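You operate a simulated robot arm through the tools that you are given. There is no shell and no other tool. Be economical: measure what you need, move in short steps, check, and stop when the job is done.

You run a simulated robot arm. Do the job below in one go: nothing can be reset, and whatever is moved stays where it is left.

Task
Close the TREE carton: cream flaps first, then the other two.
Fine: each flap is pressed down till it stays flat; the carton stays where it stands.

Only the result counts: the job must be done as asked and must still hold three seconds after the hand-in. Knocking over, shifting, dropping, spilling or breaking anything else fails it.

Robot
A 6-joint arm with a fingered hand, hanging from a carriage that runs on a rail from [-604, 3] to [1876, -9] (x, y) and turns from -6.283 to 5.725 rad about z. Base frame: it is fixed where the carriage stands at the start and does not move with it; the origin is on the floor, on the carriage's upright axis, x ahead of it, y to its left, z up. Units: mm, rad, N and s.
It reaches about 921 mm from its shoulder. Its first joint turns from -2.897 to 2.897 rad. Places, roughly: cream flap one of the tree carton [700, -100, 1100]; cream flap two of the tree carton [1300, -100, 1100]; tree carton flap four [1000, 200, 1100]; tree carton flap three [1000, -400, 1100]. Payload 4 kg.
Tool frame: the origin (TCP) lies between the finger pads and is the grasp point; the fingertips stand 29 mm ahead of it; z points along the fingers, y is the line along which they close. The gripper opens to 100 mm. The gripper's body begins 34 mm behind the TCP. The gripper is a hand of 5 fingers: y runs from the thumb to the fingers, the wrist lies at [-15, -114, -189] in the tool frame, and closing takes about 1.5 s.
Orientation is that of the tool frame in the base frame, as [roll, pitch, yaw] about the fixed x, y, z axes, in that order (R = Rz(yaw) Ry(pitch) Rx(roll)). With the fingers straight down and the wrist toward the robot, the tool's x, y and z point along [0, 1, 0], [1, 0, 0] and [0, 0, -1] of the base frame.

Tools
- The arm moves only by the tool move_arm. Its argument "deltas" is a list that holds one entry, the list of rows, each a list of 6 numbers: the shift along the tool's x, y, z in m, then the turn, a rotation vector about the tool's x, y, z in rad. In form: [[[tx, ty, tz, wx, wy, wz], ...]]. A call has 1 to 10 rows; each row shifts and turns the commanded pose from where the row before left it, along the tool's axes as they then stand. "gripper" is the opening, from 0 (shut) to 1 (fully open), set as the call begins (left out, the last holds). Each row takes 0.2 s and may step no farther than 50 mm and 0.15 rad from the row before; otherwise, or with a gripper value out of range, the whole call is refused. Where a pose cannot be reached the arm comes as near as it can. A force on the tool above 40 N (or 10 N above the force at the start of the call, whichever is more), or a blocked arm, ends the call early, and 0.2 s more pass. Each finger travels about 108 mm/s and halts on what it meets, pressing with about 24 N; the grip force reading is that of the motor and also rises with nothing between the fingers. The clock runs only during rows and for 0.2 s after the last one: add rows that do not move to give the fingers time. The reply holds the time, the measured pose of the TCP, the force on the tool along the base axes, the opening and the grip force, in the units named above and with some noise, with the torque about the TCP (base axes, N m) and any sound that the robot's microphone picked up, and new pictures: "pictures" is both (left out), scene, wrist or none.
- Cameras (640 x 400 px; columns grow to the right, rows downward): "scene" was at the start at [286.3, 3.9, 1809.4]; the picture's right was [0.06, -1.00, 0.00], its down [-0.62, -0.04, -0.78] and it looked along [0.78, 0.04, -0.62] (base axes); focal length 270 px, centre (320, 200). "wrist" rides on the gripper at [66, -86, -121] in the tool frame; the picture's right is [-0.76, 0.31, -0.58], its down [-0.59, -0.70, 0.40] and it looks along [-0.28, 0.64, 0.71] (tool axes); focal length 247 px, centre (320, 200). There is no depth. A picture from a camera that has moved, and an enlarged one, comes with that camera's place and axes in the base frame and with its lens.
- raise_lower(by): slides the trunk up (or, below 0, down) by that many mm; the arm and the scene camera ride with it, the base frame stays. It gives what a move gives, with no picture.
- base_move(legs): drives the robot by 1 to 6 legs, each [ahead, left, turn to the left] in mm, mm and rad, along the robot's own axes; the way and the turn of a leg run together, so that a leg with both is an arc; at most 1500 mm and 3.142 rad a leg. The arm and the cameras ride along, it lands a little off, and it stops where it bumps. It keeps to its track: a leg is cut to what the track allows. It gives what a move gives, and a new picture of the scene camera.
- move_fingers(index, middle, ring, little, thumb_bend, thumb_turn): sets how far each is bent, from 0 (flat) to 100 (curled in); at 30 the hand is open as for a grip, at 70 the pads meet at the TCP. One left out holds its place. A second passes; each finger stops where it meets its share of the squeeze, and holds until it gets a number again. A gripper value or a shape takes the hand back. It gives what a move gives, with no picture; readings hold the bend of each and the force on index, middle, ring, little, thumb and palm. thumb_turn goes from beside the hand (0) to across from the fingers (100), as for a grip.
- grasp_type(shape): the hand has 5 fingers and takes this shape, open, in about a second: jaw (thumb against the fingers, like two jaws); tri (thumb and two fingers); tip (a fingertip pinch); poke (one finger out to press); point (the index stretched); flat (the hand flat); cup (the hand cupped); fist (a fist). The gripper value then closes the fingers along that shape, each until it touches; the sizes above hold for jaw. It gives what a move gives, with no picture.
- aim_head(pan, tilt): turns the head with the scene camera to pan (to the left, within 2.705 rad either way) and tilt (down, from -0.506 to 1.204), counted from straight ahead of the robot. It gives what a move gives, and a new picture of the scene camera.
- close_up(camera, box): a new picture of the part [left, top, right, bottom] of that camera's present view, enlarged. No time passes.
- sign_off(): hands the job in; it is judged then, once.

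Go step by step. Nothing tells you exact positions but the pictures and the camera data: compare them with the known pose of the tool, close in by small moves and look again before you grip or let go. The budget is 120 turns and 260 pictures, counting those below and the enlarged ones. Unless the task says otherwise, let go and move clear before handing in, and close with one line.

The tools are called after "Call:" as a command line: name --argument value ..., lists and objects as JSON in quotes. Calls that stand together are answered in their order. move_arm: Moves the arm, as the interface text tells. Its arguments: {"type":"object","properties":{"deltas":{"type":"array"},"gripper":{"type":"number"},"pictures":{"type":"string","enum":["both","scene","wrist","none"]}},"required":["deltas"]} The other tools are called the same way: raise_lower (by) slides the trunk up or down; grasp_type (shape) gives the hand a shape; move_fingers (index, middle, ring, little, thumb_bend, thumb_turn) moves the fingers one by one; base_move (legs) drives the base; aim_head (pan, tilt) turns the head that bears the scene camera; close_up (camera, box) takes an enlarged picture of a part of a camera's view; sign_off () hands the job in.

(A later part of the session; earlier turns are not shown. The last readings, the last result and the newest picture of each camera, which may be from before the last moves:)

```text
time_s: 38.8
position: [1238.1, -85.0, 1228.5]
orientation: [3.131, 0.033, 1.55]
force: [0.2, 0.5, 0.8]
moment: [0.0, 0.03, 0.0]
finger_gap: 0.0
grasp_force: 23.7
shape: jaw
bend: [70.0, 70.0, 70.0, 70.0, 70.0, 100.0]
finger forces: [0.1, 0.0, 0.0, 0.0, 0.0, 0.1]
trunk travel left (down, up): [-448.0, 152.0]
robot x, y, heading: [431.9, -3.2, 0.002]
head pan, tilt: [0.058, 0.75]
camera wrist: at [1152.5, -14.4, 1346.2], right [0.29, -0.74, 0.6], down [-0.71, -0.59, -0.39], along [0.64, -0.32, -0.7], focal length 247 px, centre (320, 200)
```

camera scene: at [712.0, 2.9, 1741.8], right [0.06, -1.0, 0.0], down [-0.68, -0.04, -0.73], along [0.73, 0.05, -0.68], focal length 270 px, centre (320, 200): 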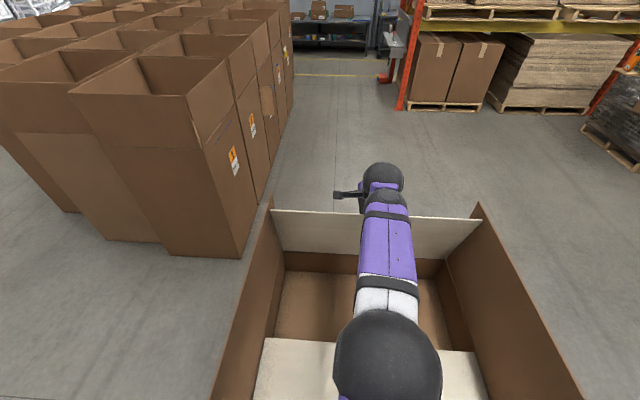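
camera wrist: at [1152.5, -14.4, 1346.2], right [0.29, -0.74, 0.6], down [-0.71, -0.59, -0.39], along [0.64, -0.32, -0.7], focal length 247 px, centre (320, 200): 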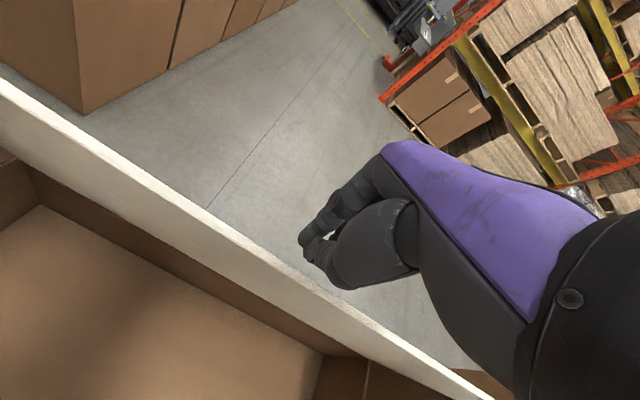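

The far flap tilts inward. I'll alternate backing off and lowering along its arc.

Call:
base_move --legs '[[-50, 0, 0]]'

Call:
raise_lower --by -45

Call:
base_move --legs '[[-45, 0, 0]]'

Call:
raise_lower --by -45

Call:
move_arm --deltas '[[[0, 0, 0, 0, 0, 0]]]'

```text
time_s: 39.7
position: [1186.8, -85.1, 1227.9]
orientation: [3.131, 0.034, 1.553]
force: [0.2, 0.5, -0.2]
moment: [-0.01, 0.02, -0.01]
finger_gap: 0.0
grasp_force: 24.7
shape: jaw
bend: [70.0, 70.0, 70.0, 70.0, 70.0, 100.0]
finger forces: [0.0, 0.0, 0.0, 0.0, 0.1, 0.1]
trunk travel left (down, up): [-448.0, 152.0]
robot x, y, heading: [378.3, -0.4, 0.008]
head pan, tilt: [0.058, 0.75]
camera scene: at [661.2, 3.3, 1741.8], right [0.06, -1.0, 0.0], down [-0.68, -0.04, -0.73], along [0.73, 0.05, -0.68], focal length 270 px, centre (320, 200)
```

scene: 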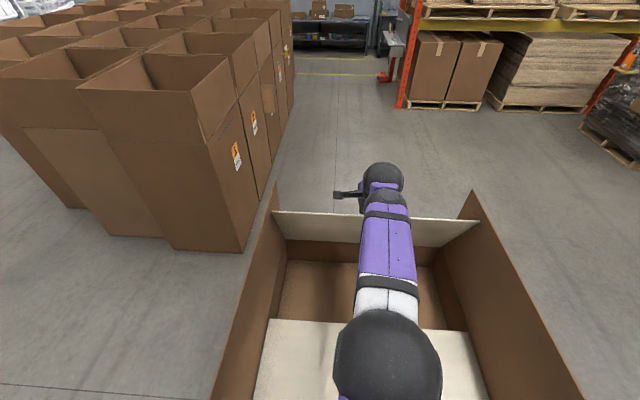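

```text
time_s: 40.6
position: [1187.4, -85.0, 1182.8]
orientation: [3.131, 0.033, 1.552]
force: [0.0, 0.2, 0.3]
moment: [-0.01, 0.0, 0.03]
finger_gap: 0.1
grasp_force: 24.6
shape: jaw
bend: [70.0, 70.0, 70.0, 70.0, 70.0, 100.0]
finger forces: [0.0, 0.0, 0.0, 0.1, 0.1, 0.0]
trunk travel left (down, up): [-403.0, 197.0]
robot x, y, heading: [382.4, -4.2, 0.007]
head pan, tilt: [0.058, 0.75]
```

```text
time_s: 41.5
position: [1143.0, -83.4, 1183.3]
orientation: [3.132, 0.033, 1.553]
force: [0.1, 0.5, -0.2]
moment: [0.03, 0.02, 0.03]
finger_gap: 0.0
grasp_force: 24.3
shape: jaw
bend: [70.0, 70.0, 70.0, 70.0, 70.0, 100.0]
finger forces: [0.0, 0.1, 0.1, 0.0, 0.0, 0.1]
trunk travel left (down, up): [-403.0, 197.0]
robot x, y, heading: [334.1, -1.1, 0.008]
head pan, tilt: [0.058, 0.75]
camera scene: at [616.9, 3.4, 1696.8], right [0.06, -1.0, 0.0], down [-0.68, -0.04, -0.73], along [0.73, 0.05, -0.68], focal length 270 px, centre (320, 200)
```

scene: 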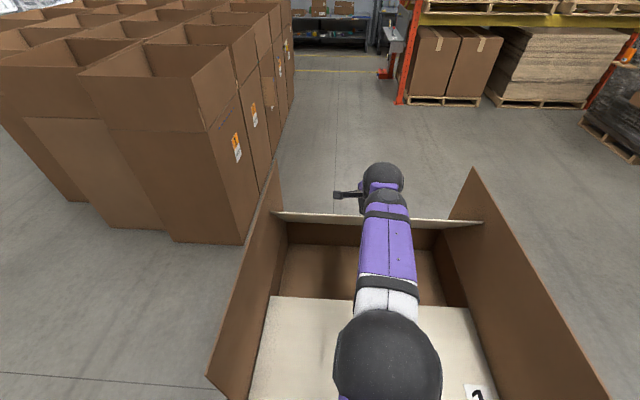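

```text
time_s: 42.4
position: [1142.8, -84.8, 1137.1]
orientation: [3.13, 0.033, 1.553]
force: [0.2, 0.5, -0.1]
moment: [0.0, 0.02, 0.01]
finger_gap: 0.1
grasp_force: 24.4
shape: jaw
bend: [70.0, 70.0, 70.0, 70.0, 70.0, 100.0]
finger forces: [0.0, 0.0, 0.0, 0.1, 0.0, 0.0]
trunk travel left (down, up): [-358.0, 242.0]
robot x, y, heading: [332.8, -3.1, 0.007]
head pan, tilt: [0.058, 0.75]
```

```text
time_s: 42.8
position: [1142.2, -85.0, 1137.2]
orientation: [3.131, 0.033, 1.554]
force: [0.1, -1.1, -0.2]
moment: [0.0, -0.01, 0.01]
finger_gap: 0.2
grasp_force: 24.5
shape: jaw
bend: [70.0, 70.0, 70.0, 70.0, 70.0, 100.0]
finger forces: [0.0, 0.1, 0.0, 0.0, 0.0, 0.0]
trunk travel left (down, up): [-358.0, 242.0]
robot x, y, heading: [332.3, -2.9, -0.002]
head pan, tilt: [0.058, 0.75]
camera scene: at [616.8, 3.4, 1651.8], right [0.06, -1.0, 0.0], down [-0.68, -0.04, -0.73], along [0.73, 0.05, -0.68], focal length 270 px, centre (320, 200)
camera wrist: at [1057.3, -13.9, 1256.0], right [0.29, -0.74, 0.6], down [-0.71, -0.59, -0.39], along [0.64, -0.32, -0.7], focal length 247 px, centre (320, 200)
```

scene: 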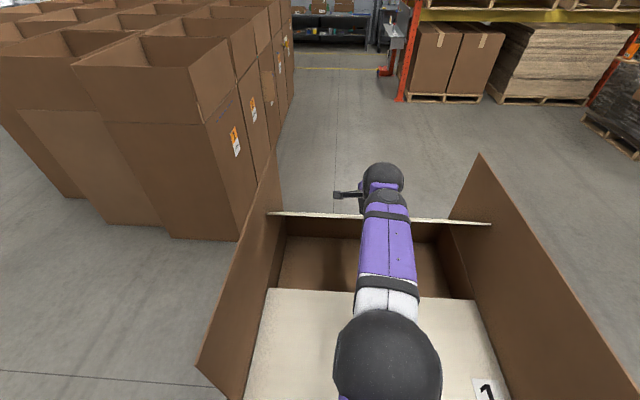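
wrist: 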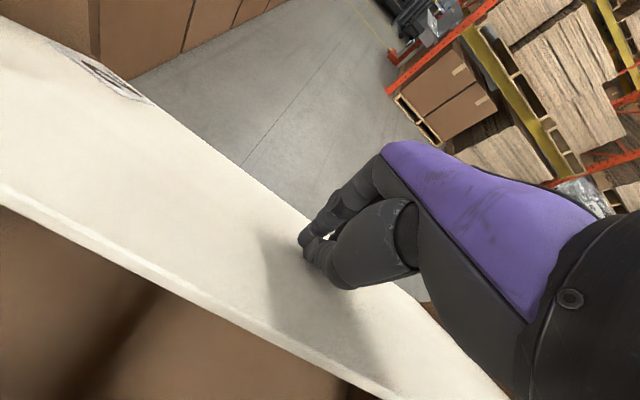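

The flap is past 45°. I'll continue down.

Call:
base_move --legs '[[-35, 0, 0]]'

Call:
raise_lower --by -50

Call:
raise_lower --by -40

Call:
raise_lower --by -20

Call:
raise_lower --by -12

Call:
raise_lower --by -8

Call:
move_arm --deltas '[[[0, 0, 0, 0, 0, 0]]]'

```text
time_s: 43.6
position: [1107.6, -84.4, 1138.2]
orientation: [3.132, 0.033, 1.552]
force: [-0.4, -0.1, -0.2]
moment: [-0.03, 0.02, 0.0]
finger_gap: 0.0
grasp_force: 24.4
shape: jaw
bend: [70.0, 70.0, 70.0, 70.0, 70.0, 100.0]
finger forces: [0.0, 0.1, 0.0, 0.0, 0.0, 0.0]
trunk travel left (down, up): [-358.0, 242.0]
robot x, y, heading: [296.8, 3.1, 0.002]
head pan, tilt: [0.058, 0.75]
camera scene: at [581.7, 3.5, 1651.8], right [0.06, -1.0, 0.0], down [-0.68, -0.04, -0.73], along [0.73, 0.05, -0.68], focal length 270 px, centre (320, 200)
```

scene: 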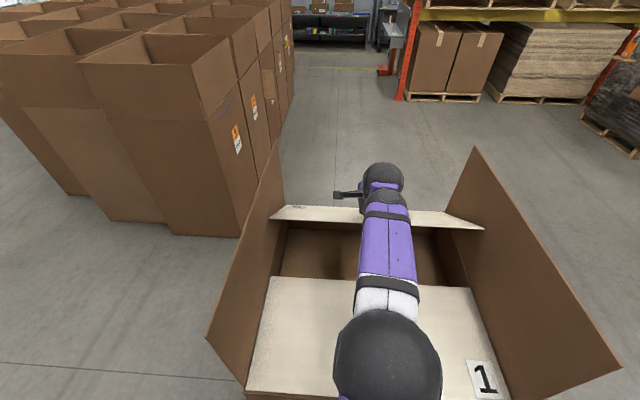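

```text
time_s: 44.5
position: [1108.4, -83.7, 1087.5]
orientation: [3.131, 0.033, 1.552]
force: [0.3, -0.5, 0.1]
moment: [-0.03, 0.0, -0.03]
finger_gap: 0.1
grasp_force: 24.1
shape: jaw
bend: [70.0, 70.0, 70.0, 70.0, 70.0, 100.0]
finger forces: [0.0, 0.0, 0.1, 0.1, 0.0, 0.0]
trunk travel left (down, up): [-308.0, 292.0]
robot x, y, heading: [301.3, -0.2, 0.006]
head pan, tilt: [0.058, 0.75]
```

```text
time_s: 45.4
position: [1106.6, -84.1, 1047.0]
orientation: [3.13, 0.033, 1.552]
force: [0.3, 0.7, 0.9]
moment: [0.01, -0.01, -0.02]
finger_gap: 0.0
grasp_force: 24.1
shape: jaw
bend: [70.0, 70.0, 70.0, 70.0, 70.0, 100.0]
finger forces: [0.0, 0.0, 0.0, 0.1, 0.0, 0.0]
trunk travel left (down, up): [-268.0, 332.0]
robot x, y, heading: [296.6, -2.1, 0.006]
head pan, tilt: [0.058, 0.75]
```

```text
time_s: 46.0
position: [1108.0, -83.8, 1026.6]
orientation: [3.131, 0.033, 1.553]
force: [0.5, -0.7, 0.6]
moment: [0.04, 0.02, 0.0]
finger_gap: 0.2
grasp_force: 23.8
shape: jaw
bend: [70.0, 70.0, 70.0, 70.0, 70.0, 100.0]
finger forces: [0.1, 0.1, 0.0, 0.1, 0.0, 0.1]
trunk travel left (down, up): [-248.0, 352.0]
robot x, y, heading: [296.4, -3.9, 0.005]
head pan, tilt: [0.058, 0.75]
```

```text
time_s: 46.6
position: [1107.0, -84.2, 1016.0]
orientation: [3.131, 0.034, 1.554]
force: [0.4, 0.2, 1.2]
moment: [-0.03, 0.01, 0.01]
finger_gap: 0.2
grasp_force: 23.5
shape: jaw
bend: [70.0, 70.0, 70.0, 70.0, 70.0, 100.0]
finger forces: [0.1, 0.0, 0.0, 0.0, 0.1, 0.0]
trunk travel left (down, up): [-236.0, 364.0]
robot x, y, heading: [298.8, 0.0, 0.004]
head pan, tilt: [0.058, 0.75]
```

```text
time_s: 47.2
position: [1111.5, -85.2, 1014.1]
orientation: [3.121, 0.033, 1.553]
force: [-7.3, 1.5, 27.8]
moment: [0.09, 0.23, 0.0]
finger_gap: 0.2
grasp_force: 24.7
shape: jaw
bend: [70.0, 70.0, 70.0, 70.0, 70.0, 100.0]
finger forces: [0.0, 0.0, 0.1, 0.1, 54.2, 0.1]
trunk travel left (down, up): [-228.0, 372.0]
robot x, y, heading: [300.8, 0.6, 0.003]
head pan, tilt: [0.058, 0.75]
```

```text
time_s: 47.6
position: [1111.5, -84.3, 1013.0]
orientation: [3.122, 0.033, 1.554]
force: [-5.8, 0.8, 32.0]
moment: [-0.01, 0.21, 0.06]
finger_gap: 0.0
grasp_force: 23.7
shape: jaw
bend: [70.0, 70.0, 70.0, 70.0, 70.0, 100.0]
finger forces: [0.0, 0.0, 0.0, 0.0, 58.3, 0.0]
trunk travel left (down, up): [-228.0, 372.0]
robot x, y, heading: [295.7, -2.4, 0.004]
head pan, tilt: [0.058, 0.75]
camera scene: at [583.1, 3.4, 1522.6], right [0.06, -1.0, 0.0], down [-0.68, -0.04, -0.73], along [0.73, 0.05, -0.68], focal length 270 px, centre (320, 200)
camera wrist: at [1025.2, -14.1, 1131.2], right [0.28, -0.74, 0.61], down [-0.71, -0.59, -0.39], along [0.65, -0.32, -0.69], focal length 247 px, centre (320, 200)
```

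scene: 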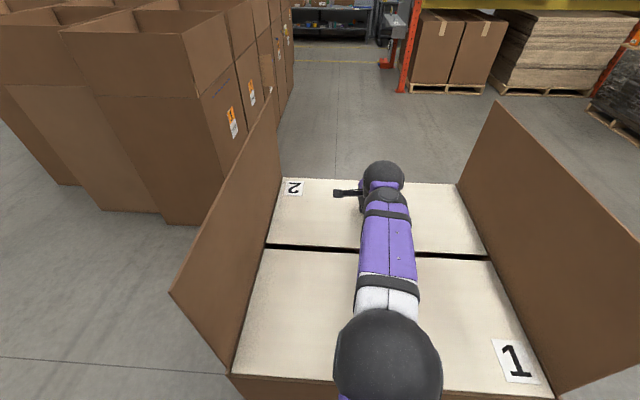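
wrist: 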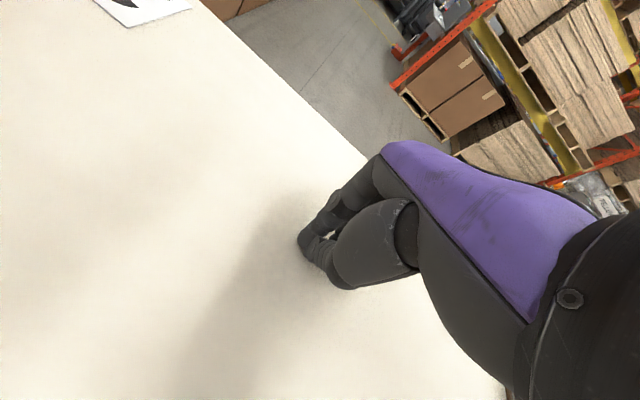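

Both cream flaps are flat and firm under 30 N. Next is flap four (left): I'll raise the hand, shift the carriage to x of about 230 and swing the arm left over the flap by turning the carriage.

Call:
raise_lower --by 368

Call:
base_move --legs '[[-68, 0, 0], [0, 0, 0.44]]'

Call:
aim_head --pan -0.35 --tilt 0.8

```text
time_s: 51.2
position: [1107.2, -83.0, 1376.1]
orientation: [3.133, 0.032, 1.553]
force: [0.0, -0.6, 0.0]
moment: [0.01, 0.0, -0.01]
finger_gap: 0.0
grasp_force: 24.3
shape: jaw
bend: [70.0, 70.0, 70.0, 70.0, 70.0, 100.0]
finger forces: [0.1, 0.1, 0.0, 0.0, 0.1, 0.0]
trunk travel left (down, up): [-596.0, 4.0]
robot x, y, heading: [299.3, 1.3, 0.003]
head pan, tilt: [0.058, 0.75]
```

```text
time_s: 53.5
position: [997.5, 271.4, 1375.1]
orientation: [3.132, 0.033, 1.997]
force: [-0.4, 0.4, -0.3]
moment: [-0.01, 0.01, 0.0]
finger_gap: 0.1
grasp_force: 23.4
shape: jaw
bend: [70.0, 70.0, 70.0, 70.0, 70.0, 100.0]
finger forces: [0.1, 0.1, 0.1, 0.0, 0.0, 0.1]
trunk travel left (down, up): [-596.0, 4.0]
robot x, y, heading: [231.2, -0.8, 0.445]
head pan, tilt: [0.058, 0.75]
camera scene: at [484.8, 124.9, 1889.8], right [0.49, -0.87, 0.0], down [-0.6, -0.33, -0.73], along [0.64, 0.35, -0.68], focal length 270 px, centre (320, 200)
```

scene: 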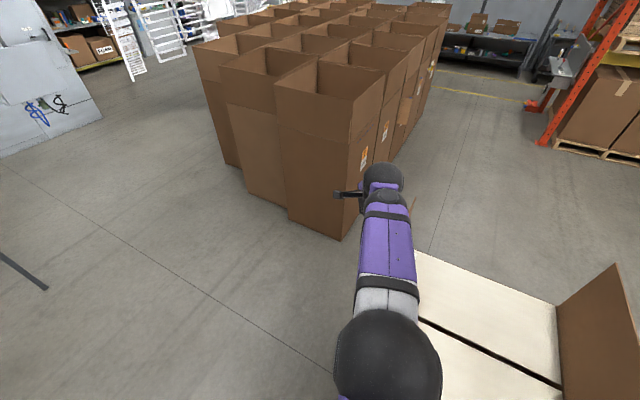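

```text
time_s: 54.4
position: [997.3, 271.7, 1375.9]
orientation: [3.131, 0.032, 1.997]
force: [0.4, 0.3, 0.0]
moment: [0.0, 0.02, 0.0]
finger_gap: 0.0
grasp_force: 23.7
shape: jaw
bend: [70.0, 70.0, 70.0, 70.0, 70.0, 100.0]
finger forces: [0.0, 0.0, 0.2, 0.0, 0.0, 0.0]
trunk travel left (down, up): [-596.0, 4.0]
robot x, y, heading: [230.9, -1.6, 0.449]
head pan, tilt: [-0.351, 0.799]
camera scene: at [492.6, 92.6, 1885.8], right [0.1, -1.0, 0.0], down [-0.71, -0.07, -0.7], along [0.69, 0.07, -0.72], focal length 270 px, centre (320, 200)
```

scene: 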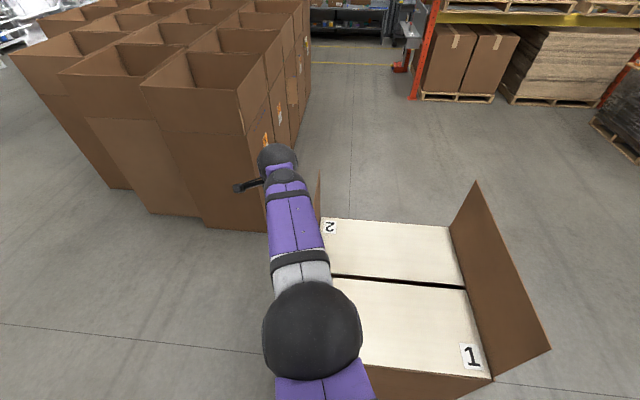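

Flap four should stand at y of about 157, and the hand is outside it at y 271. I'll lower it and swing right in small turns.

Call:
raise_lower --by -150

Call:
base_move --legs '[[0, 0, -0.1]]'

Call:
move_arm --deltas '[[[0, 0, 0, 0, 0, 0]]]' --pictures "wrist"

```text
time_s: 56.1
position: [996.4, 272.1, 1225.8]
orientation: [3.134, 0.032, 1.995]
force: [0.5, 0.6, -0.4]
moment: [0.03, -0.02, -0.01]
finger_gap: 0.0
grasp_force: 23.5
shape: jaw
bend: [70.0, 70.0, 70.0, 70.0, 70.0, 100.0]
finger forces: [0.0, 0.0, 0.1, 0.1, 0.0, 0.0]
trunk travel left (down, up): [-446.0, 154.0]
robot x, y, heading: [232.4, -2.0, 0.45]
head pan, tilt: [-0.351, 0.799]
```

```text
time_s: 57.0
position: [1020.8, 193.2, 1226.2]
orientation: [3.132, 0.032, 1.893]
force: [0.7, 0.2, -0.8]
moment: [-0.01, -0.02, 0.0]
finger_gap: 0.0
grasp_force: 23.7
shape: jaw
bend: [70.0, 70.0, 70.0, 70.0, 70.0, 100.0]
finger forces: [0.0, 0.0, 0.0, 0.0, 0.0, 0.1]
trunk travel left (down, up): [-446.0, 154.0]
robot x, y, heading: [233.8, 2.8, 0.343]
head pan, tilt: [-0.351, 0.799]
camera scene: at [500.8, 65.6, 1735.8], right [0.0, -1.0, 0.0], down [-0.72, 0.0, -0.7], along [0.7, 0.0, -0.72], focal length 270 px, centre (320, 200)
```

scene: 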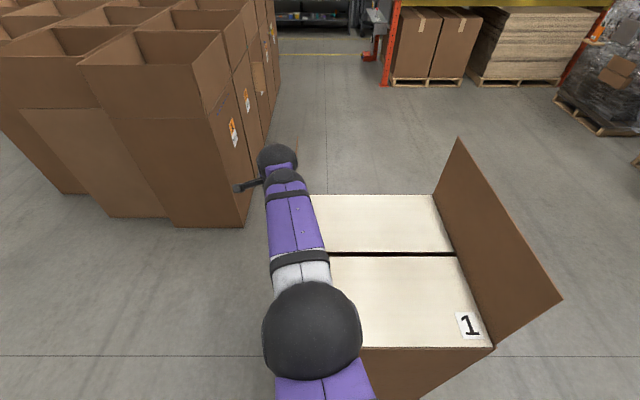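

```text
time_s: 57.4
position: [1020.5, 193.1, 1225.8]
orientation: [3.132, 0.033, 1.896]
force: [0.2, 0.0, -0.6]
moment: [-0.02, -0.01, -0.01]
finger_gap: 0.1
grasp_force: 24.2
shape: jaw
bend: [70.0, 70.0, 70.0, 70.0, 70.0, 100.0]
finger forces: [0.0, 0.0, 0.0, 0.0, 0.1, 0.0]
trunk travel left (down, up): [-446.0, 154.0]
robot x, y, heading: [235.0, -1.0, 0.35]
head pan, tilt: [-0.351, 0.799]
camera wrist: at [917.1, 230.5, 1344.1], right [0.52, -0.6, 0.6], down [-0.47, -0.79, -0.39], along [0.71, -0.08, -0.7], focal length 247 px, centre (320, 200)
```

wrist: 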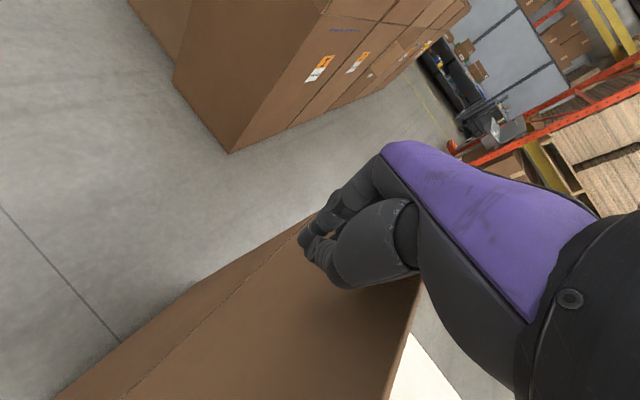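

The hand is just outside flap four. I'll swing right further.

Call:
base_move --legs '[[0, 0, -0.09]]'

Call:
raise_lower --by -30

Call:
base_move --legs '[[0, 0, -0.07]]'

Call:
move_arm --deltas '[[[0, 0, 0, 0, 0, 0]]]' --pictures "wrist"

```text
time_s: 58.3
position: [1035.4, 121.9, 1224.7]
orientation: [3.131, 0.032, 1.806]
force: [-0.7, 0.5, -0.3]
moment: [0.03, -0.02, 0.01]
finger_gap: 0.2
grasp_force: 23.9
shape: jaw
bend: [70.0, 70.0, 70.0, 70.0, 70.0, 100.0]
finger forces: [0.0, 0.1, 0.0, 0.1, 0.1, 0.1]
trunk travel left (down, up): [-446.0, 154.0]
robot x, y, heading: [227.8, -2.5, 0.26]
head pan, tilt: [-0.351, 0.799]
camera scene: at [505.8, 41.7, 1735.8], right [-0.09, -1.0, 0.0], down [-0.71, 0.07, -0.7], along [0.69, -0.06, -0.72], focal length 270 px, centre (320, 200)
```

scene: 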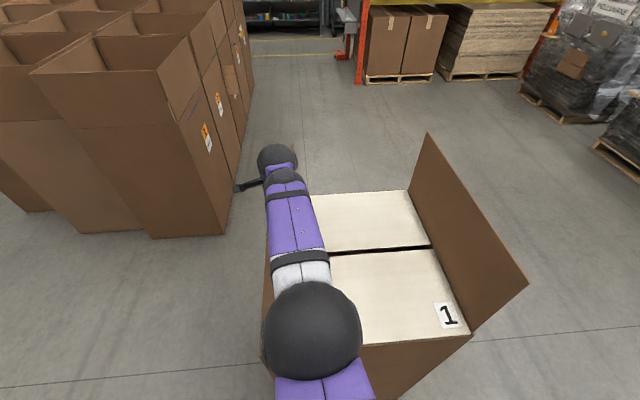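

```text
time_s: 59.1
position: [1034.1, 122.8, 1194.6]
orientation: [3.13, 0.032, 1.806]
force: [0.5, -0.5, -0.9]
moment: [-0.01, -0.01, -0.03]
finger_gap: 0.0
grasp_force: 23.7
shape: jaw
bend: [70.0, 70.0, 70.0, 70.0, 70.0, 100.0]
finger forces: [0.0, 0.0, 0.1, 0.2, 0.1, 0.0]
trunk travel left (down, up): [-416.0, 184.0]
robot x, y, heading: [232.7, -3.4, 0.256]
head pan, tilt: [-0.351, 0.799]
```

```text
time_s: 60.0
position: [1042.0, 65.6, 1194.9]
orientation: [3.132, 0.033, 1.737]
force: [-0.4, 0.8, 0.4]
moment: [-0.05, 0.03, 0.0]
finger_gap: 0.0
grasp_force: 24.4
shape: jaw
bend: [70.0, 70.0, 70.0, 70.0, 70.0, 100.0]
finger forces: [0.1, 0.1, 0.0, 0.0, 0.0, 0.1]
trunk travel left (down, up): [-416.0, 184.0]
robot x, y, heading: [230.2, -0.6, 0.193]
head pan, tilt: [-0.351, 0.799]
camera scene: at [508.2, 22.2, 1705.8], right [-0.16, -0.99, 0.0], down [-0.71, 0.12, -0.7], along [0.69, -0.11, -0.72], focal length 270 px, centre (320, 200)
```

scene: 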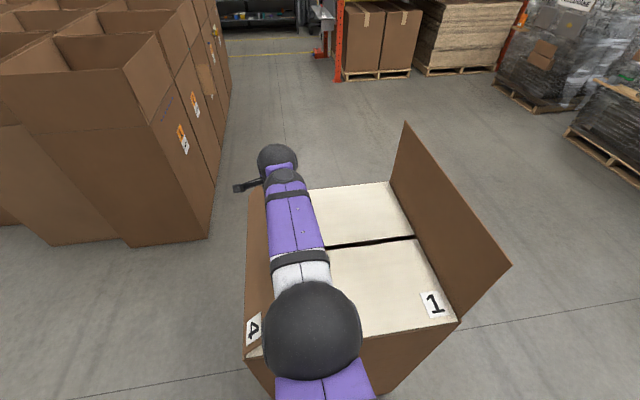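

```text
time_s: 60.4
position: [1042.7, 65.5, 1196.0]
orientation: [3.131, 0.033, 1.735]
force: [-0.1, -0.2, 0.0]
moment: [0.01, -0.02, 0.02]
finger_gap: 0.0
grasp_force: 24.3
shape: jaw
bend: [70.0, 70.0, 70.0, 70.0, 70.0, 100.0]
finger forces: [0.0, 0.1, 0.0, 0.1, 0.1, 0.0]
trunk travel left (down, up): [-416.0, 184.0]
robot x, y, heading: [231.4, -1.6, 0.19]
head pan, tilt: [-0.351, 0.799]
camera wrist: at [945.3, 118.8, 1314.0], right [0.42, -0.68, 0.6], down [-0.59, -0.71, -0.39], along [0.69, -0.2, -0.7], focal length 247 px, centre (320, 200)
```

wrist: 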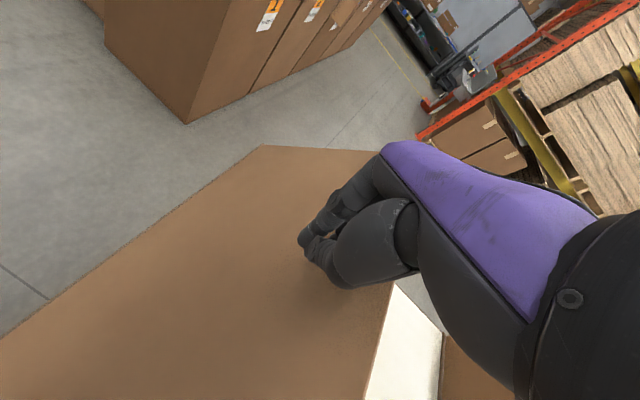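

Flap four is folding in. I'll alternate lowering and turning.

Call:
raise_lower --by -45

Call:
base_move --legs '[[0, 0, -0.06]]'

Call:
raise_lower --by -50

Call:
base_move --legs '[[0, 0, -0.03]]'

Call:
raise_lower --by -40

Call:
move_arm --deltas '[[[0, 0, 0, 0, 0, 0]]]' --pictures "wrist"

```text
time_s: 61.2
position: [1041.4, 64.9, 1150.3]
orientation: [3.131, 0.033, 1.735]
force: [0.3, 0.3, 0.4]
moment: [-0.02, -0.01, -0.01]
finger_gap: 0.3
grasp_force: 24.0
shape: jaw
bend: [70.0, 70.0, 70.0, 70.0, 70.0, 100.0]
finger forces: [0.0, 0.1, 0.0, 0.1, 0.0, 0.0]
trunk travel left (down, up): [-371.0, 229.0]
robot x, y, heading: [232.2, -2.8, 0.192]
head pan, tilt: [-0.351, 0.799]
```

```text
time_s: 62.0
position: [1043.7, 18.5, 1150.3]
orientation: [3.131, 0.034, 1.679]
force: [0.0, -0.7, -0.1]
moment: [0.02, -0.02, 0.0]
finger_gap: 0.0
grasp_force: 23.9
shape: jaw
bend: [70.0, 70.0, 70.0, 70.0, 70.0, 100.0]
finger forces: [0.0, 0.0, 0.0, 0.0, 0.1, 0.0]
trunk travel left (down, up): [-371.0, 229.0]
robot x, y, heading: [230.6, 0.9, 0.127]
head pan, tilt: [-0.351, 0.799]
camera scene: at [509.1, 6.2, 1660.8], right [-0.22, -0.98, 0.0], down [-0.7, 0.16, -0.7], along [0.68, -0.15, -0.72], focal length 270 px, centre (320, 200)
```

scene: 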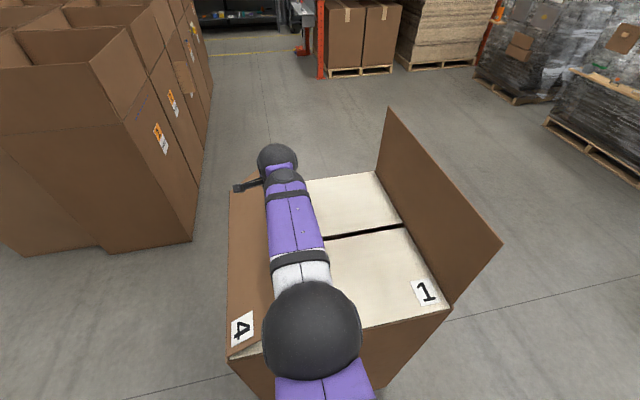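

```text
time_s: 63.0
position: [1044.7, 17.7, 1099.7]
orientation: [3.133, 0.034, 1.675]
force: [0.1, 0.6, 0.9]
moment: [0.01, 0.03, 0.02]
finger_gap: 0.1
grasp_force: 24.0
shape: jaw
bend: [70.0, 70.0, 70.0, 70.0, 70.0, 100.0]
finger forces: [0.0, 0.0, 0.2, 0.0, 0.0, 0.0]
trunk travel left (down, up): [-321.0, 279.0]
robot x, y, heading: [232.3, -3.7, 0.132]
head pan, tilt: [-0.351, 0.799]
```

```text
time_s: 63.7
position: [1045.0, -6.5, 1099.9]
orientation: [3.131, 0.035, 1.647]
force: [-0.2, -1.0, 0.6]
moment: [-0.01, 0.01, -0.01]
finger_gap: 0.0
grasp_force: 23.9
shape: jaw
bend: [70.0, 70.0, 70.0, 70.0, 70.0, 100.0]
finger forces: [0.0, 0.0, 0.2, 0.0, 0.1, 0.0]
trunk travel left (down, up): [-321.0, 279.0]
robot x, y, heading: [227.6, 0.8, 0.094]
head pan, tilt: [-0.351, 0.799]
camera scene: at [509.3, -2.1, 1610.8], right [-0.25, -0.97, 0.0], down [-0.69, 0.18, -0.7], along [0.68, -0.17, -0.72], focal length 270 px, centre (320, 200)
```

scene: 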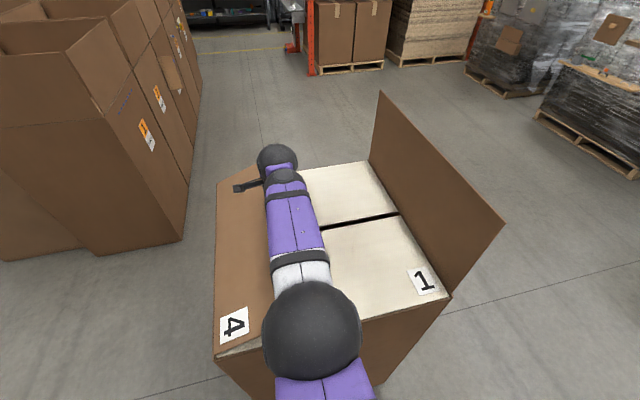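

```text
time_s: 64.6
position: [1045.9, -5.9, 1060.2]
orientation: [3.132, 0.032, 1.646]
force: [-0.4, -0.8, 0.5]
moment: [-0.03, 0.03, -0.01]
finger_gap: 0.0
grasp_force: 24.5
shape: jaw
bend: [70.0, 70.0, 70.0, 70.0, 70.0, 100.0]
finger forces: [0.0, 0.0, 0.0, 0.0, 0.0, 0.0]
trunk travel left (down, up): [-281.0, 319.0]
robot x, y, heading: [234.7, -0.3, 0.1]
head pan, tilt: [-0.351, 0.799]
```

```text
time_s: 65.0
position: [1044.6, -5.6, 1060.3]
orientation: [3.134, 0.034, 1.648]
force: [-0.6, 0.0, 1.0]
moment: [-0.02, -0.02, 0.01]
finger_gap: 0.1
grasp_force: 23.9
shape: jaw
bend: [70.0, 70.0, 70.0, 70.0, 70.0, 100.0]
finger forces: [0.1, 0.0, 0.1, 0.1, 0.0, 0.1]
trunk travel left (down, up): [-281.0, 319.0]
robot x, y, heading: [231.5, -1.0, 0.101]
head pan, tilt: [-0.351, 0.799]
camera wrist: at [953.0, 55.8, 1178.7], right [0.36, -0.71, 0.6], down [-0.65, -0.65, -0.39], along [0.67, -0.26, -0.7], focal length 247 px, centre (320, 200)
```

wrist: 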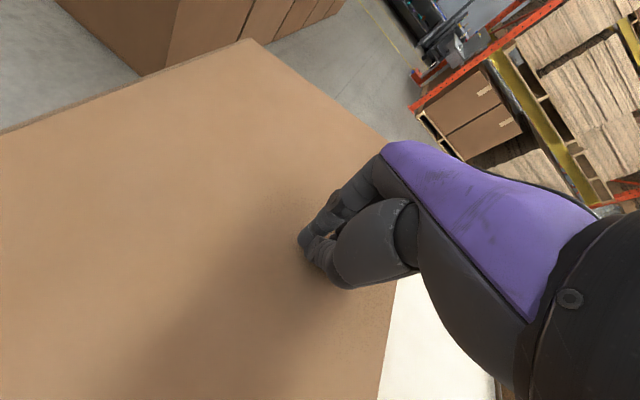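

Tip is at z 1031. I'll press down the last bit and watch the force.

Call:
raise_lower --by -25

Call:
raise_lower --by -12

Call:
raise_lower --by -8

Call:
raise_lower --by -5

Call:
move_arm --deltas '[[[0, 0, 0, 0, 0, 0]]]'

```text
time_s: 65.7
position: [1045.1, -6.4, 1034.9]
orientation: [3.134, 0.034, 1.647]
force: [-0.2, -0.2, 0.6]
moment: [-0.03, 0.01, -0.01]
finger_gap: 0.2
grasp_force: 23.6
shape: jaw
bend: [70.0, 70.0, 70.0, 70.0, 70.0, 100.0]
finger forces: [0.0, 0.0, 0.0, 0.0, 0.0, 0.1]
trunk travel left (down, up): [-256.0, 344.0]
robot x, y, heading: [230.6, 1.8, 0.1]
head pan, tilt: [-0.351, 0.799]
```

```text
time_s: 66.3
position: [1044.7, -5.2, 1022.7]
orientation: [3.132, 0.031, 1.646]
force: [0.4, -1.0, 0.6]
moment: [0.0, 0.01, 0.01]
finger_gap: 0.0
grasp_force: 24.0
shape: jaw
bend: [70.0, 70.0, 70.0, 70.0, 70.0, 100.0]
finger forces: [0.0, 0.0, 0.1, 0.0, 0.0, 0.0]
trunk travel left (down, up): [-244.0, 356.0]
robot x, y, heading: [231.2, 0.0, 0.099]
head pan, tilt: [-0.351, 0.799]
```

```text
time_s: 66.8
position: [1046.6, -6.7, 1019.3]
orientation: [3.126, 0.033, 1.647]
force: [-6.3, 0.5, 20.7]
moment: [0.01, 0.16, -0.04]
finger_gap: 0.0
grasp_force: 24.0
shape: jaw
bend: [70.0, 70.0, 70.0, 70.0, 70.0, 100.0]
finger forces: [0.0, 0.0, 0.0, 0.0, 0.0, 0.0]
trunk travel left (down, up): [-236.0, 364.0]
robot x, y, heading: [229.8, -4.3, 0.097]
head pan, tilt: [-0.351, 0.799]
```

```text
time_s: 67.3
position: [1046.9, -6.4, 1019.5]
orientation: [3.117, 0.033, 1.646]
force: [0.6, 0.2, 4.9]
moment: [-0.01, -0.03, 0.03]
finger_gap: 0.0
grasp_force: 24.0
shape: jaw
bend: [70.0, 70.0, 70.0, 70.0, 70.0, 100.0]
finger forces: [0.1, 0.0, 0.1, 0.0, 0.0, 0.0]
trunk travel left (down, up): [-232.0, 368.0]
robot x, y, heading: [233.7, -0.9, 0.093]
head pan, tilt: [-0.351, 0.799]
stopped: the force on the tool passed its limit at 43 N (the readings are from after the stop); the commanded pose is now the measured one
```

```text
time_s: 67.7
position: [1048.8, -5.0, 1018.4]
orientation: [3.116, 0.032, 1.648]
force: [1.6, -0.1, 7.9]
moment: [-0.05, -0.05, -0.02]
finger_gap: 0.0
grasp_force: 24.1
shape: jaw
bend: [70.0, 70.0, 70.0, 70.0, 70.0, 100.0]
finger forces: [0.0, 0.0, 0.0, 0.0, 0.0, 0.1]
trunk travel left (down, up): [-232.0, 368.0]
robot x, y, heading: [232.8, -1.6, 0.101]
head pan, tilt: [-0.351, 0.799]
camera scene: at [509.7, -2.1, 1522.5], right [-0.25, -0.97, 0.0], down [-0.69, 0.18, -0.7], along [0.68, -0.17, -0.72], focal length 270 px, centre (320, 200)
camera wrist: at [955.5, 55.8, 1137.2], right [0.35, -0.71, 0.61], down [-0.65, -0.65, -0.4], along [0.68, -0.26, -0.69], focal length 247 px, centre (320, 200)
```

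scene: 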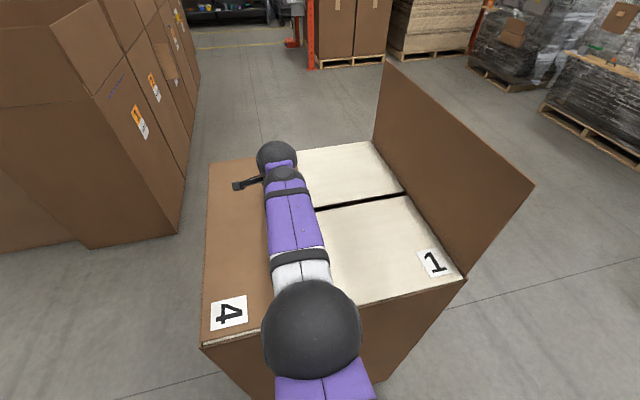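
wrist: 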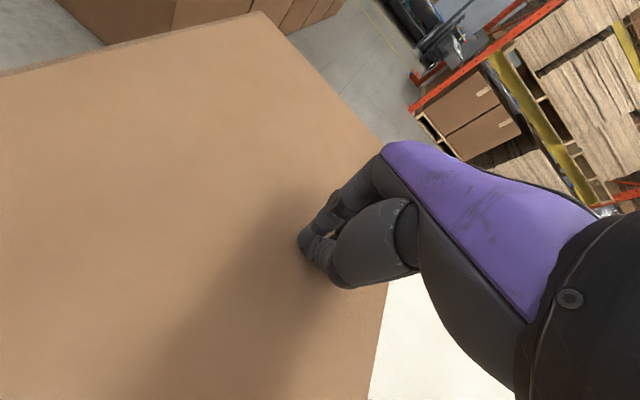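

Flap four is flat under 40 N. I'll raise the hand, shift the carriage forward and swing right over flap three.

Call:
raise_lower --by 364

Call:
base_move --legs '[[0, 0, -0.1], [130, 0, 0], [0, 0, -0.57]]'

Call:
aim_head --pan 0.5 --tilt 0.85

```text
time_s: 71.2
position: [1047.3, -6.4, 1381.9]
orientation: [3.122, 0.032, 1.648]
force: [0.3, 0.0, -0.6]
moment: [-0.04, 0.0, -0.02]
finger_gap: 0.0
grasp_force: 24.2
shape: jaw
bend: [70.0, 70.0, 70.0, 70.0, 70.0, 100.0]
finger forces: [0.0, 0.0, 0.1, 0.0, 0.0, 0.0]
trunk travel left (down, up): [-596.0, 4.0]
robot x, y, heading: [230.6, 0.1, 0.102]
head pan, tilt: [-0.351, 0.799]
```

```text
time_s: 74.6
position: [999.8, -512.1, 1382.2]
orientation: [3.121, 0.033, 0.977]
force: [-0.3, -0.1, 0.6]
moment: [0.01, -0.01, 0.03]
finger_gap: 0.1
grasp_force: 23.9
shape: jaw
bend: [70.0, 70.0, 70.0, 70.0, 70.0, 100.0]
finger forces: [0.0, 0.1, 0.0, 0.0, 0.1, 0.0]
trunk travel left (down, up): [-596.0, 4.0]
robot x, y, heading: [364.2, 0.9, -0.568]
head pan, tilt: [-0.351, 0.799]
camera scene: at [580.7, -174.7, 1886.3], right [-0.8, -0.61, 0.0], down [-0.43, 0.57, -0.7], along [0.42, -0.55, -0.72], focal length 270 px, centre (320, 200)
```

scene: 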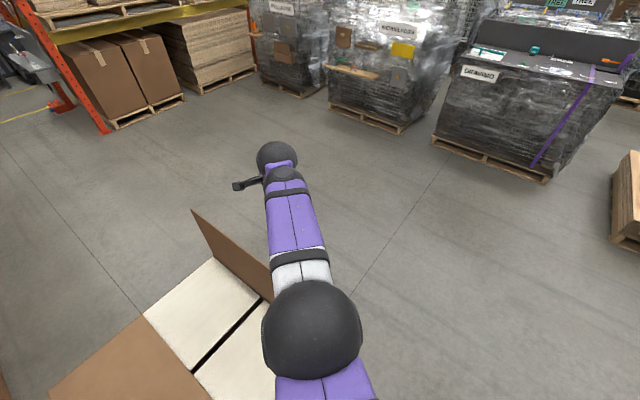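

```text
time_s: 75.8
position: [999.4, -511.8, 1382.7]
orientation: [3.121, 0.034, 0.978]
force: [-0.3, 0.0, -0.3]
moment: [-0.05, 0.02, -0.01]
finger_gap: 0.0
grasp_force: 23.5
shape: jaw
bend: [70.0, 70.0, 70.0, 70.0, 70.0, 100.0]
finger forces: [0.1, 0.1, 0.0, 0.0, 0.0, 0.0]
trunk travel left (down, up): [-596.0, 4.0]
robot x, y, heading: [357.3, -1.2, -0.568]
head pan, tilt: [0.499, 0.85]
camera scene: at [609.8, -116.0, 1882.2], right [-0.07, -1.0, 0.0], down [-0.75, 0.05, -0.66], along [0.66, -0.05, -0.75], focal length 270 px, centre (320, 200)
```

scene: 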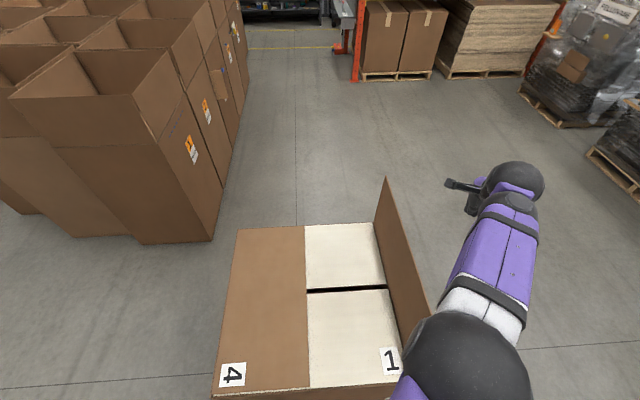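

Flap four stays flat. The hand is outside flap three at y -512 (the flap stands at about -378), so I'll lower it and swing left gently.

Call:
raise_lower --by -155

Call:
base_move --legs '[[0, 0, 0.1]]'

Call:
move_arm --deltas '[[[0, 0, 0, 0, 0, 0]]]' --pictures "wrist"

```text
time_s: 77.6
position: [998.5, -512.4, 1227.9]
orientation: [3.121, 0.035, 0.978]
force: [-0.1, -0.2, 0.2]
moment: [0.0, 0.0, -0.01]
finger_gap: 0.0
grasp_force: 24.0
shape: jaw
bend: [70.0, 70.0, 70.0, 70.0, 70.0, 100.0]
finger forces: [0.1, 0.1, 0.1, 0.0, 0.0, 0.0]
trunk travel left (down, up): [-441.0, 159.0]
robot x, y, heading: [362.7, -0.9, -0.57]
head pan, tilt: [0.499, 0.85]
```

```text
time_s: 78.5
position: [1045.6, -446.9, 1226.7]
orientation: [3.122, 0.033, 1.077]
force: [0.0, 0.2, 0.3]
moment: [0.05, 0.04, 0.01]
finger_gap: 0.0
grasp_force: 24.0
shape: jaw
bend: [70.0, 70.0, 70.0, 70.0, 70.0, 100.0]
finger forces: [0.1, 0.0, 0.0, 0.0, 0.0, 0.0]
trunk travel left (down, up): [-441.0, 159.0]
robot x, y, heading: [363.0, -1.6, -0.472]
head pan, tilt: [0.499, 0.85]
camera scene: at [619.7, -91.1, 1727.2], right [0.03, -1.0, 0.0], down [-0.75, -0.02, -0.66], along [0.66, 0.02, -0.75], focal length 270 px, centre (320, 200)
```

scene: 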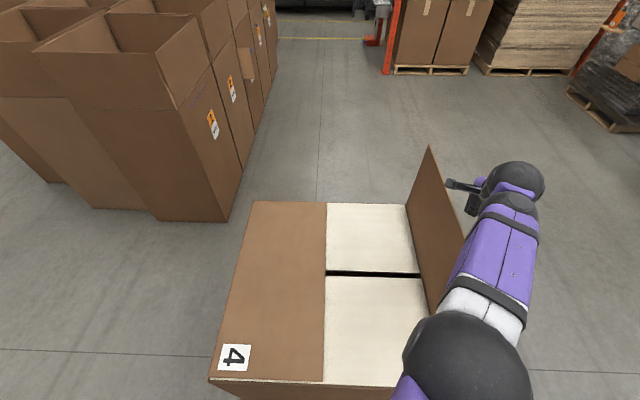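

```text
time_s: 78.9
position: [1046.6, -447.1, 1226.8]
orientation: [3.121, 0.033, 1.078]
force: [0.2, -0.5, 0.8]
moment: [0.0, 0.03, -0.03]
finger_gap: 0.0
grasp_force: 24.3
shape: jaw
bend: [70.0, 70.0, 70.0, 70.0, 70.0, 100.0]
finger forces: [0.0, 0.0, 0.0, 0.0, 0.0, 0.0]
trunk travel left (down, up): [-441.0, 159.0]
robot x, y, heading: [360.8, -2.3, -0.472]
head pan, tilt: [0.499, 0.85]
camera wrist: at [1002.3, -344.0, 1344.8], right [-0.09, -0.79, 0.61], down [-0.9, -0.2, -0.39], along [0.43, -0.58, -0.69], focal length 247 px, centre (320, 200)
```

wrist: 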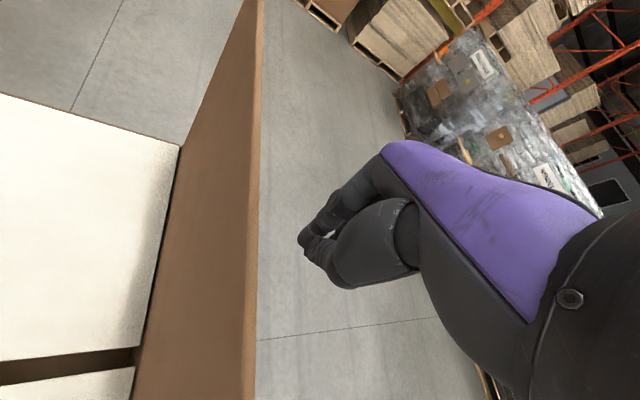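

The hand is clear outside flap three. Swinging adds x, so I'll first slide the carriage back 70 mm and then push left.

Call:
base_move --legs '[[-62, -32, 0]]'

Call:
base_move --legs '[[0, 0, 0.1]]'

Call:
move_arm --deltas '[[[0, 0, 0, 0, 0, 0]]]' --pictures "wrist"

```text
time_s: 79.9
position: [975.7, -446.7, 1227.8]
orientation: [3.122, 0.033, 1.077]
force: [0.7, 0.0, 0.1]
moment: [0.01, 0.01, 0.04]
finger_gap: 0.0
grasp_force: 23.8
shape: jaw
bend: [70.0, 70.0, 70.0, 70.0, 70.0, 100.0]
finger forces: [0.0, 0.0, 0.1, 0.0, 0.0, 0.0]
trunk travel left (down, up): [-441.0, 159.0]
robot x, y, heading: [288.3, -3.3, -0.472]
head pan, tilt: [0.499, 0.85]
camera scene: at [549.8, -90.7, 1727.2], right [0.03, -1.0, 0.0], down [-0.75, -0.02, -0.66], along [0.66, 0.02, -0.75], focal length 270 px, centre (320, 200)
```

scene: 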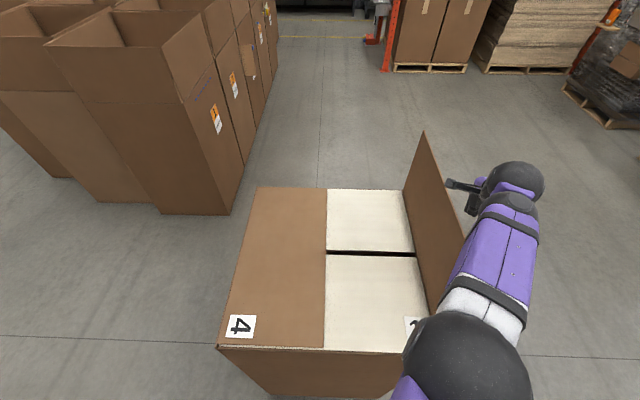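

```text
time_s: 80.8
position: [1018.5, -375.0, 1227.3]
orientation: [3.119, 0.032, 1.177]
force: [-0.4, 0.4, 0.7]
moment: [0.0, -0.02, -0.01]
finger_gap: 0.1
grasp_force: 24.1
shape: jaw
bend: [70.0, 70.0, 70.0, 70.0, 70.0, 100.0]
finger forces: [0.0, 0.0, 0.0, 0.1, 0.0, 0.0]
trunk travel left (down, up): [-441.0, 159.0]
robot x, y, heading: [294.2, -3.0, -0.369]
head pan, tilt: [0.499, 0.85]
camera scene: at [557.3, -64.6, 1727.2], right [0.13, -0.99, 0.0], down [-0.74, -0.1, -0.66], along [0.65, 0.09, -0.75], focal length 270 px, centre (320, 200)
```

scene: 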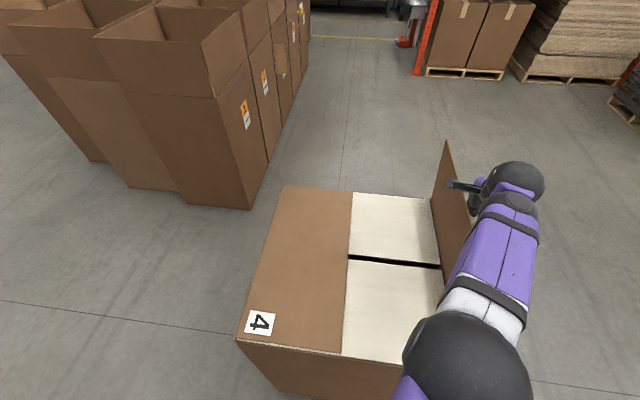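

```text
time_s: 81.2
position: [1018.0, -374.6, 1227.5]
orientation: [3.12, 0.031, 1.178]
force: [-0.3, -0.3, -0.3]
moment: [0.01, -0.02, 0.0]
finger_gap: 0.0
grasp_force: 24.0
shape: jaw
bend: [70.0, 70.0, 70.0, 70.0, 70.0, 100.0]
finger forces: [0.0, 0.1, 0.0, 0.1, 0.1, 0.0]
trunk travel left (down, up): [-441.0, 159.0]
robot x, y, heading: [293.0, 0.2, -0.369]
head pan, tilt: [0.499, 0.85]
camera wrist: at [963.5, -277.8, 1344.9], right [-0.01, -0.79, 0.61], down [-0.87, -0.29, -0.39], along [0.49, -0.53, -0.69], focal length 247 px, centre (320, 200)
```

wrist: 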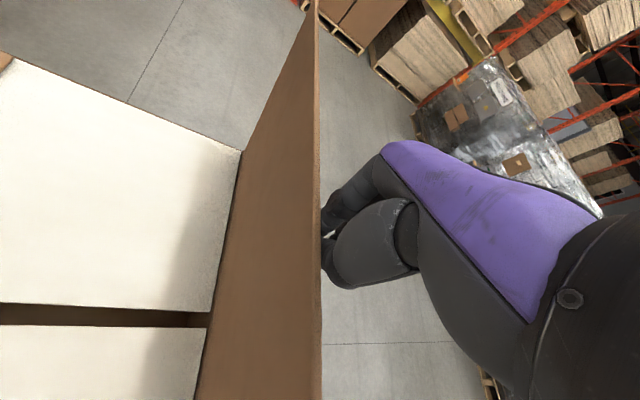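

Contact is being made on flap three's outer face. I'll continue as on the other side.

Call:
base_move --legs '[[0, 0, 0.09]]'

Call:
raise_lower --by -30

Call:
base_move --legs '[[0, 0, 0.06]]'

Call:
move_arm --deltas '[[[0, 0, 0, 0, 0, 0]]]' --pictures "wrist"

```text
time_s: 82.1
position: [1047.5, -309.4, 1226.3]
orientation: [3.123, 0.033, 1.267]
force: [0.7, 0.0, 0.4]
moment: [0.03, -0.03, -0.07]
finger_gap: 0.2
grasp_force: 23.4
shape: jaw
bend: [70.0, 70.0, 70.0, 70.0, 70.0, 100.0]
finger forces: [0.0, 0.1, 0.1, 0.1, 0.1, 0.1]
trunk travel left (down, up): [-441.0, 159.0]
robot x, y, heading: [293.9, -2.4, -0.281]
head pan, tilt: [0.499, 0.85]
camera scene: at [561.8, -40.9, 1727.2], right [0.22, -0.98, 0.0], down [-0.73, -0.16, -0.66], along [0.64, 0.14, -0.75], focal length 270 px, centre (320, 200)
```

scene: 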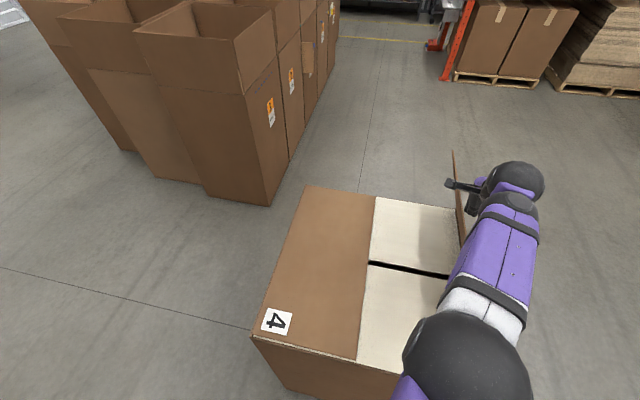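

```text
time_s: 82.9
position: [1049.3, -309.3, 1197.0]
orientation: [3.119, 0.033, 1.267]
force: [0.6, -0.3, -0.5]
moment: [0.02, 0.0, -0.01]
finger_gap: 0.1
grasp_force: 24.1
shape: jaw
bend: [70.0, 70.0, 70.0, 70.0, 70.0, 100.0]
finger forces: [0.0, 0.0, 0.1, 0.0, 0.0, 0.0]
trunk travel left (down, up): [-411.0, 189.0]
robot x, y, heading: [294.1, -2.9, -0.279]
head pan, tilt: [0.499, 0.85]
```

```text
time_s: 83.7
position: [1065.3, -263.0, 1196.6]
orientation: [3.121, 0.034, 1.325]
force: [-0.9, 0.4, 0.4]
moment: [0.0, -0.01, -0.01]
finger_gap: 0.0
grasp_force: 23.5
shape: jaw
bend: [70.0, 70.0, 70.0, 70.0, 70.0, 100.0]
finger forces: [0.0, 0.0, 0.0, 0.0, 0.1, 0.0]
trunk travel left (down, up): [-411.0, 189.0]
robot x, y, heading: [293.6, -3.5, -0.221]
head pan, tilt: [0.499, 0.85]
camera scene: at [563.6, -24.7, 1697.2], right [0.27, -0.96, 0.0], down [-0.72, -0.21, -0.66], along [0.63, 0.18, -0.75], focal length 270 px, centre (320, 200)
```

scene: 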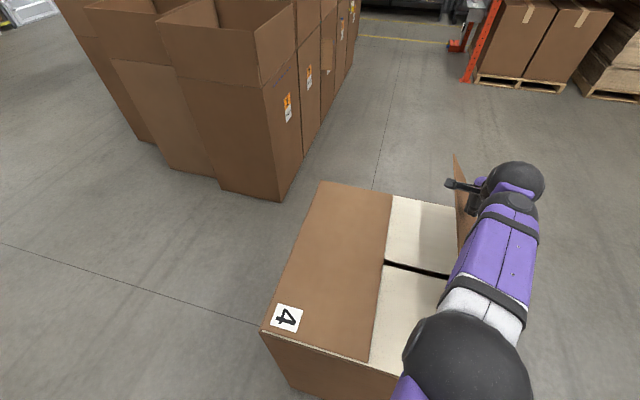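

```text
time_s: 84.1
position: [1065.4, -263.6, 1195.9]
orientation: [3.121, 0.033, 1.326]
force: [-0.9, 0.4, 0.4]
moment: [-0.03, -0.01, -0.01]
finger_gap: 0.0
grasp_force: 24.0
shape: jaw
bend: [70.0, 70.0, 70.0, 70.0, 70.0, 100.0]
finger forces: [0.0, 0.1, 0.0, 0.0, 0.0, 0.0]
trunk travel left (down, up): [-411.0, 189.0]
robot x, y, heading: [294.2, -3.7, -0.225]
head pan, tilt: [0.499, 0.85]
camera wrist: at [996.9, -175.2, 1314.8], right [0.11, -0.79, 0.61], down [-0.82, -0.42, -0.39], along [0.56, -0.46, -0.69], focal length 247 px, centre (320, 200)
```

wrist: 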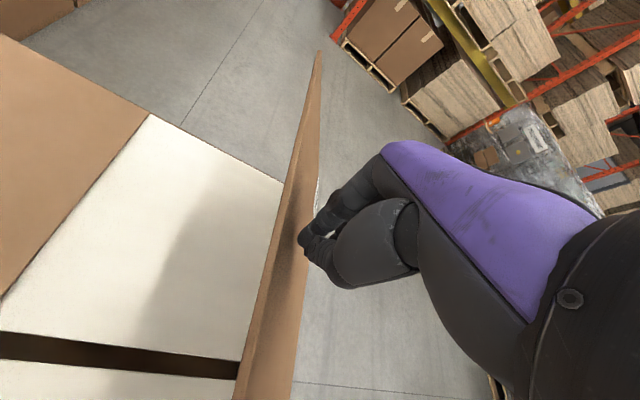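

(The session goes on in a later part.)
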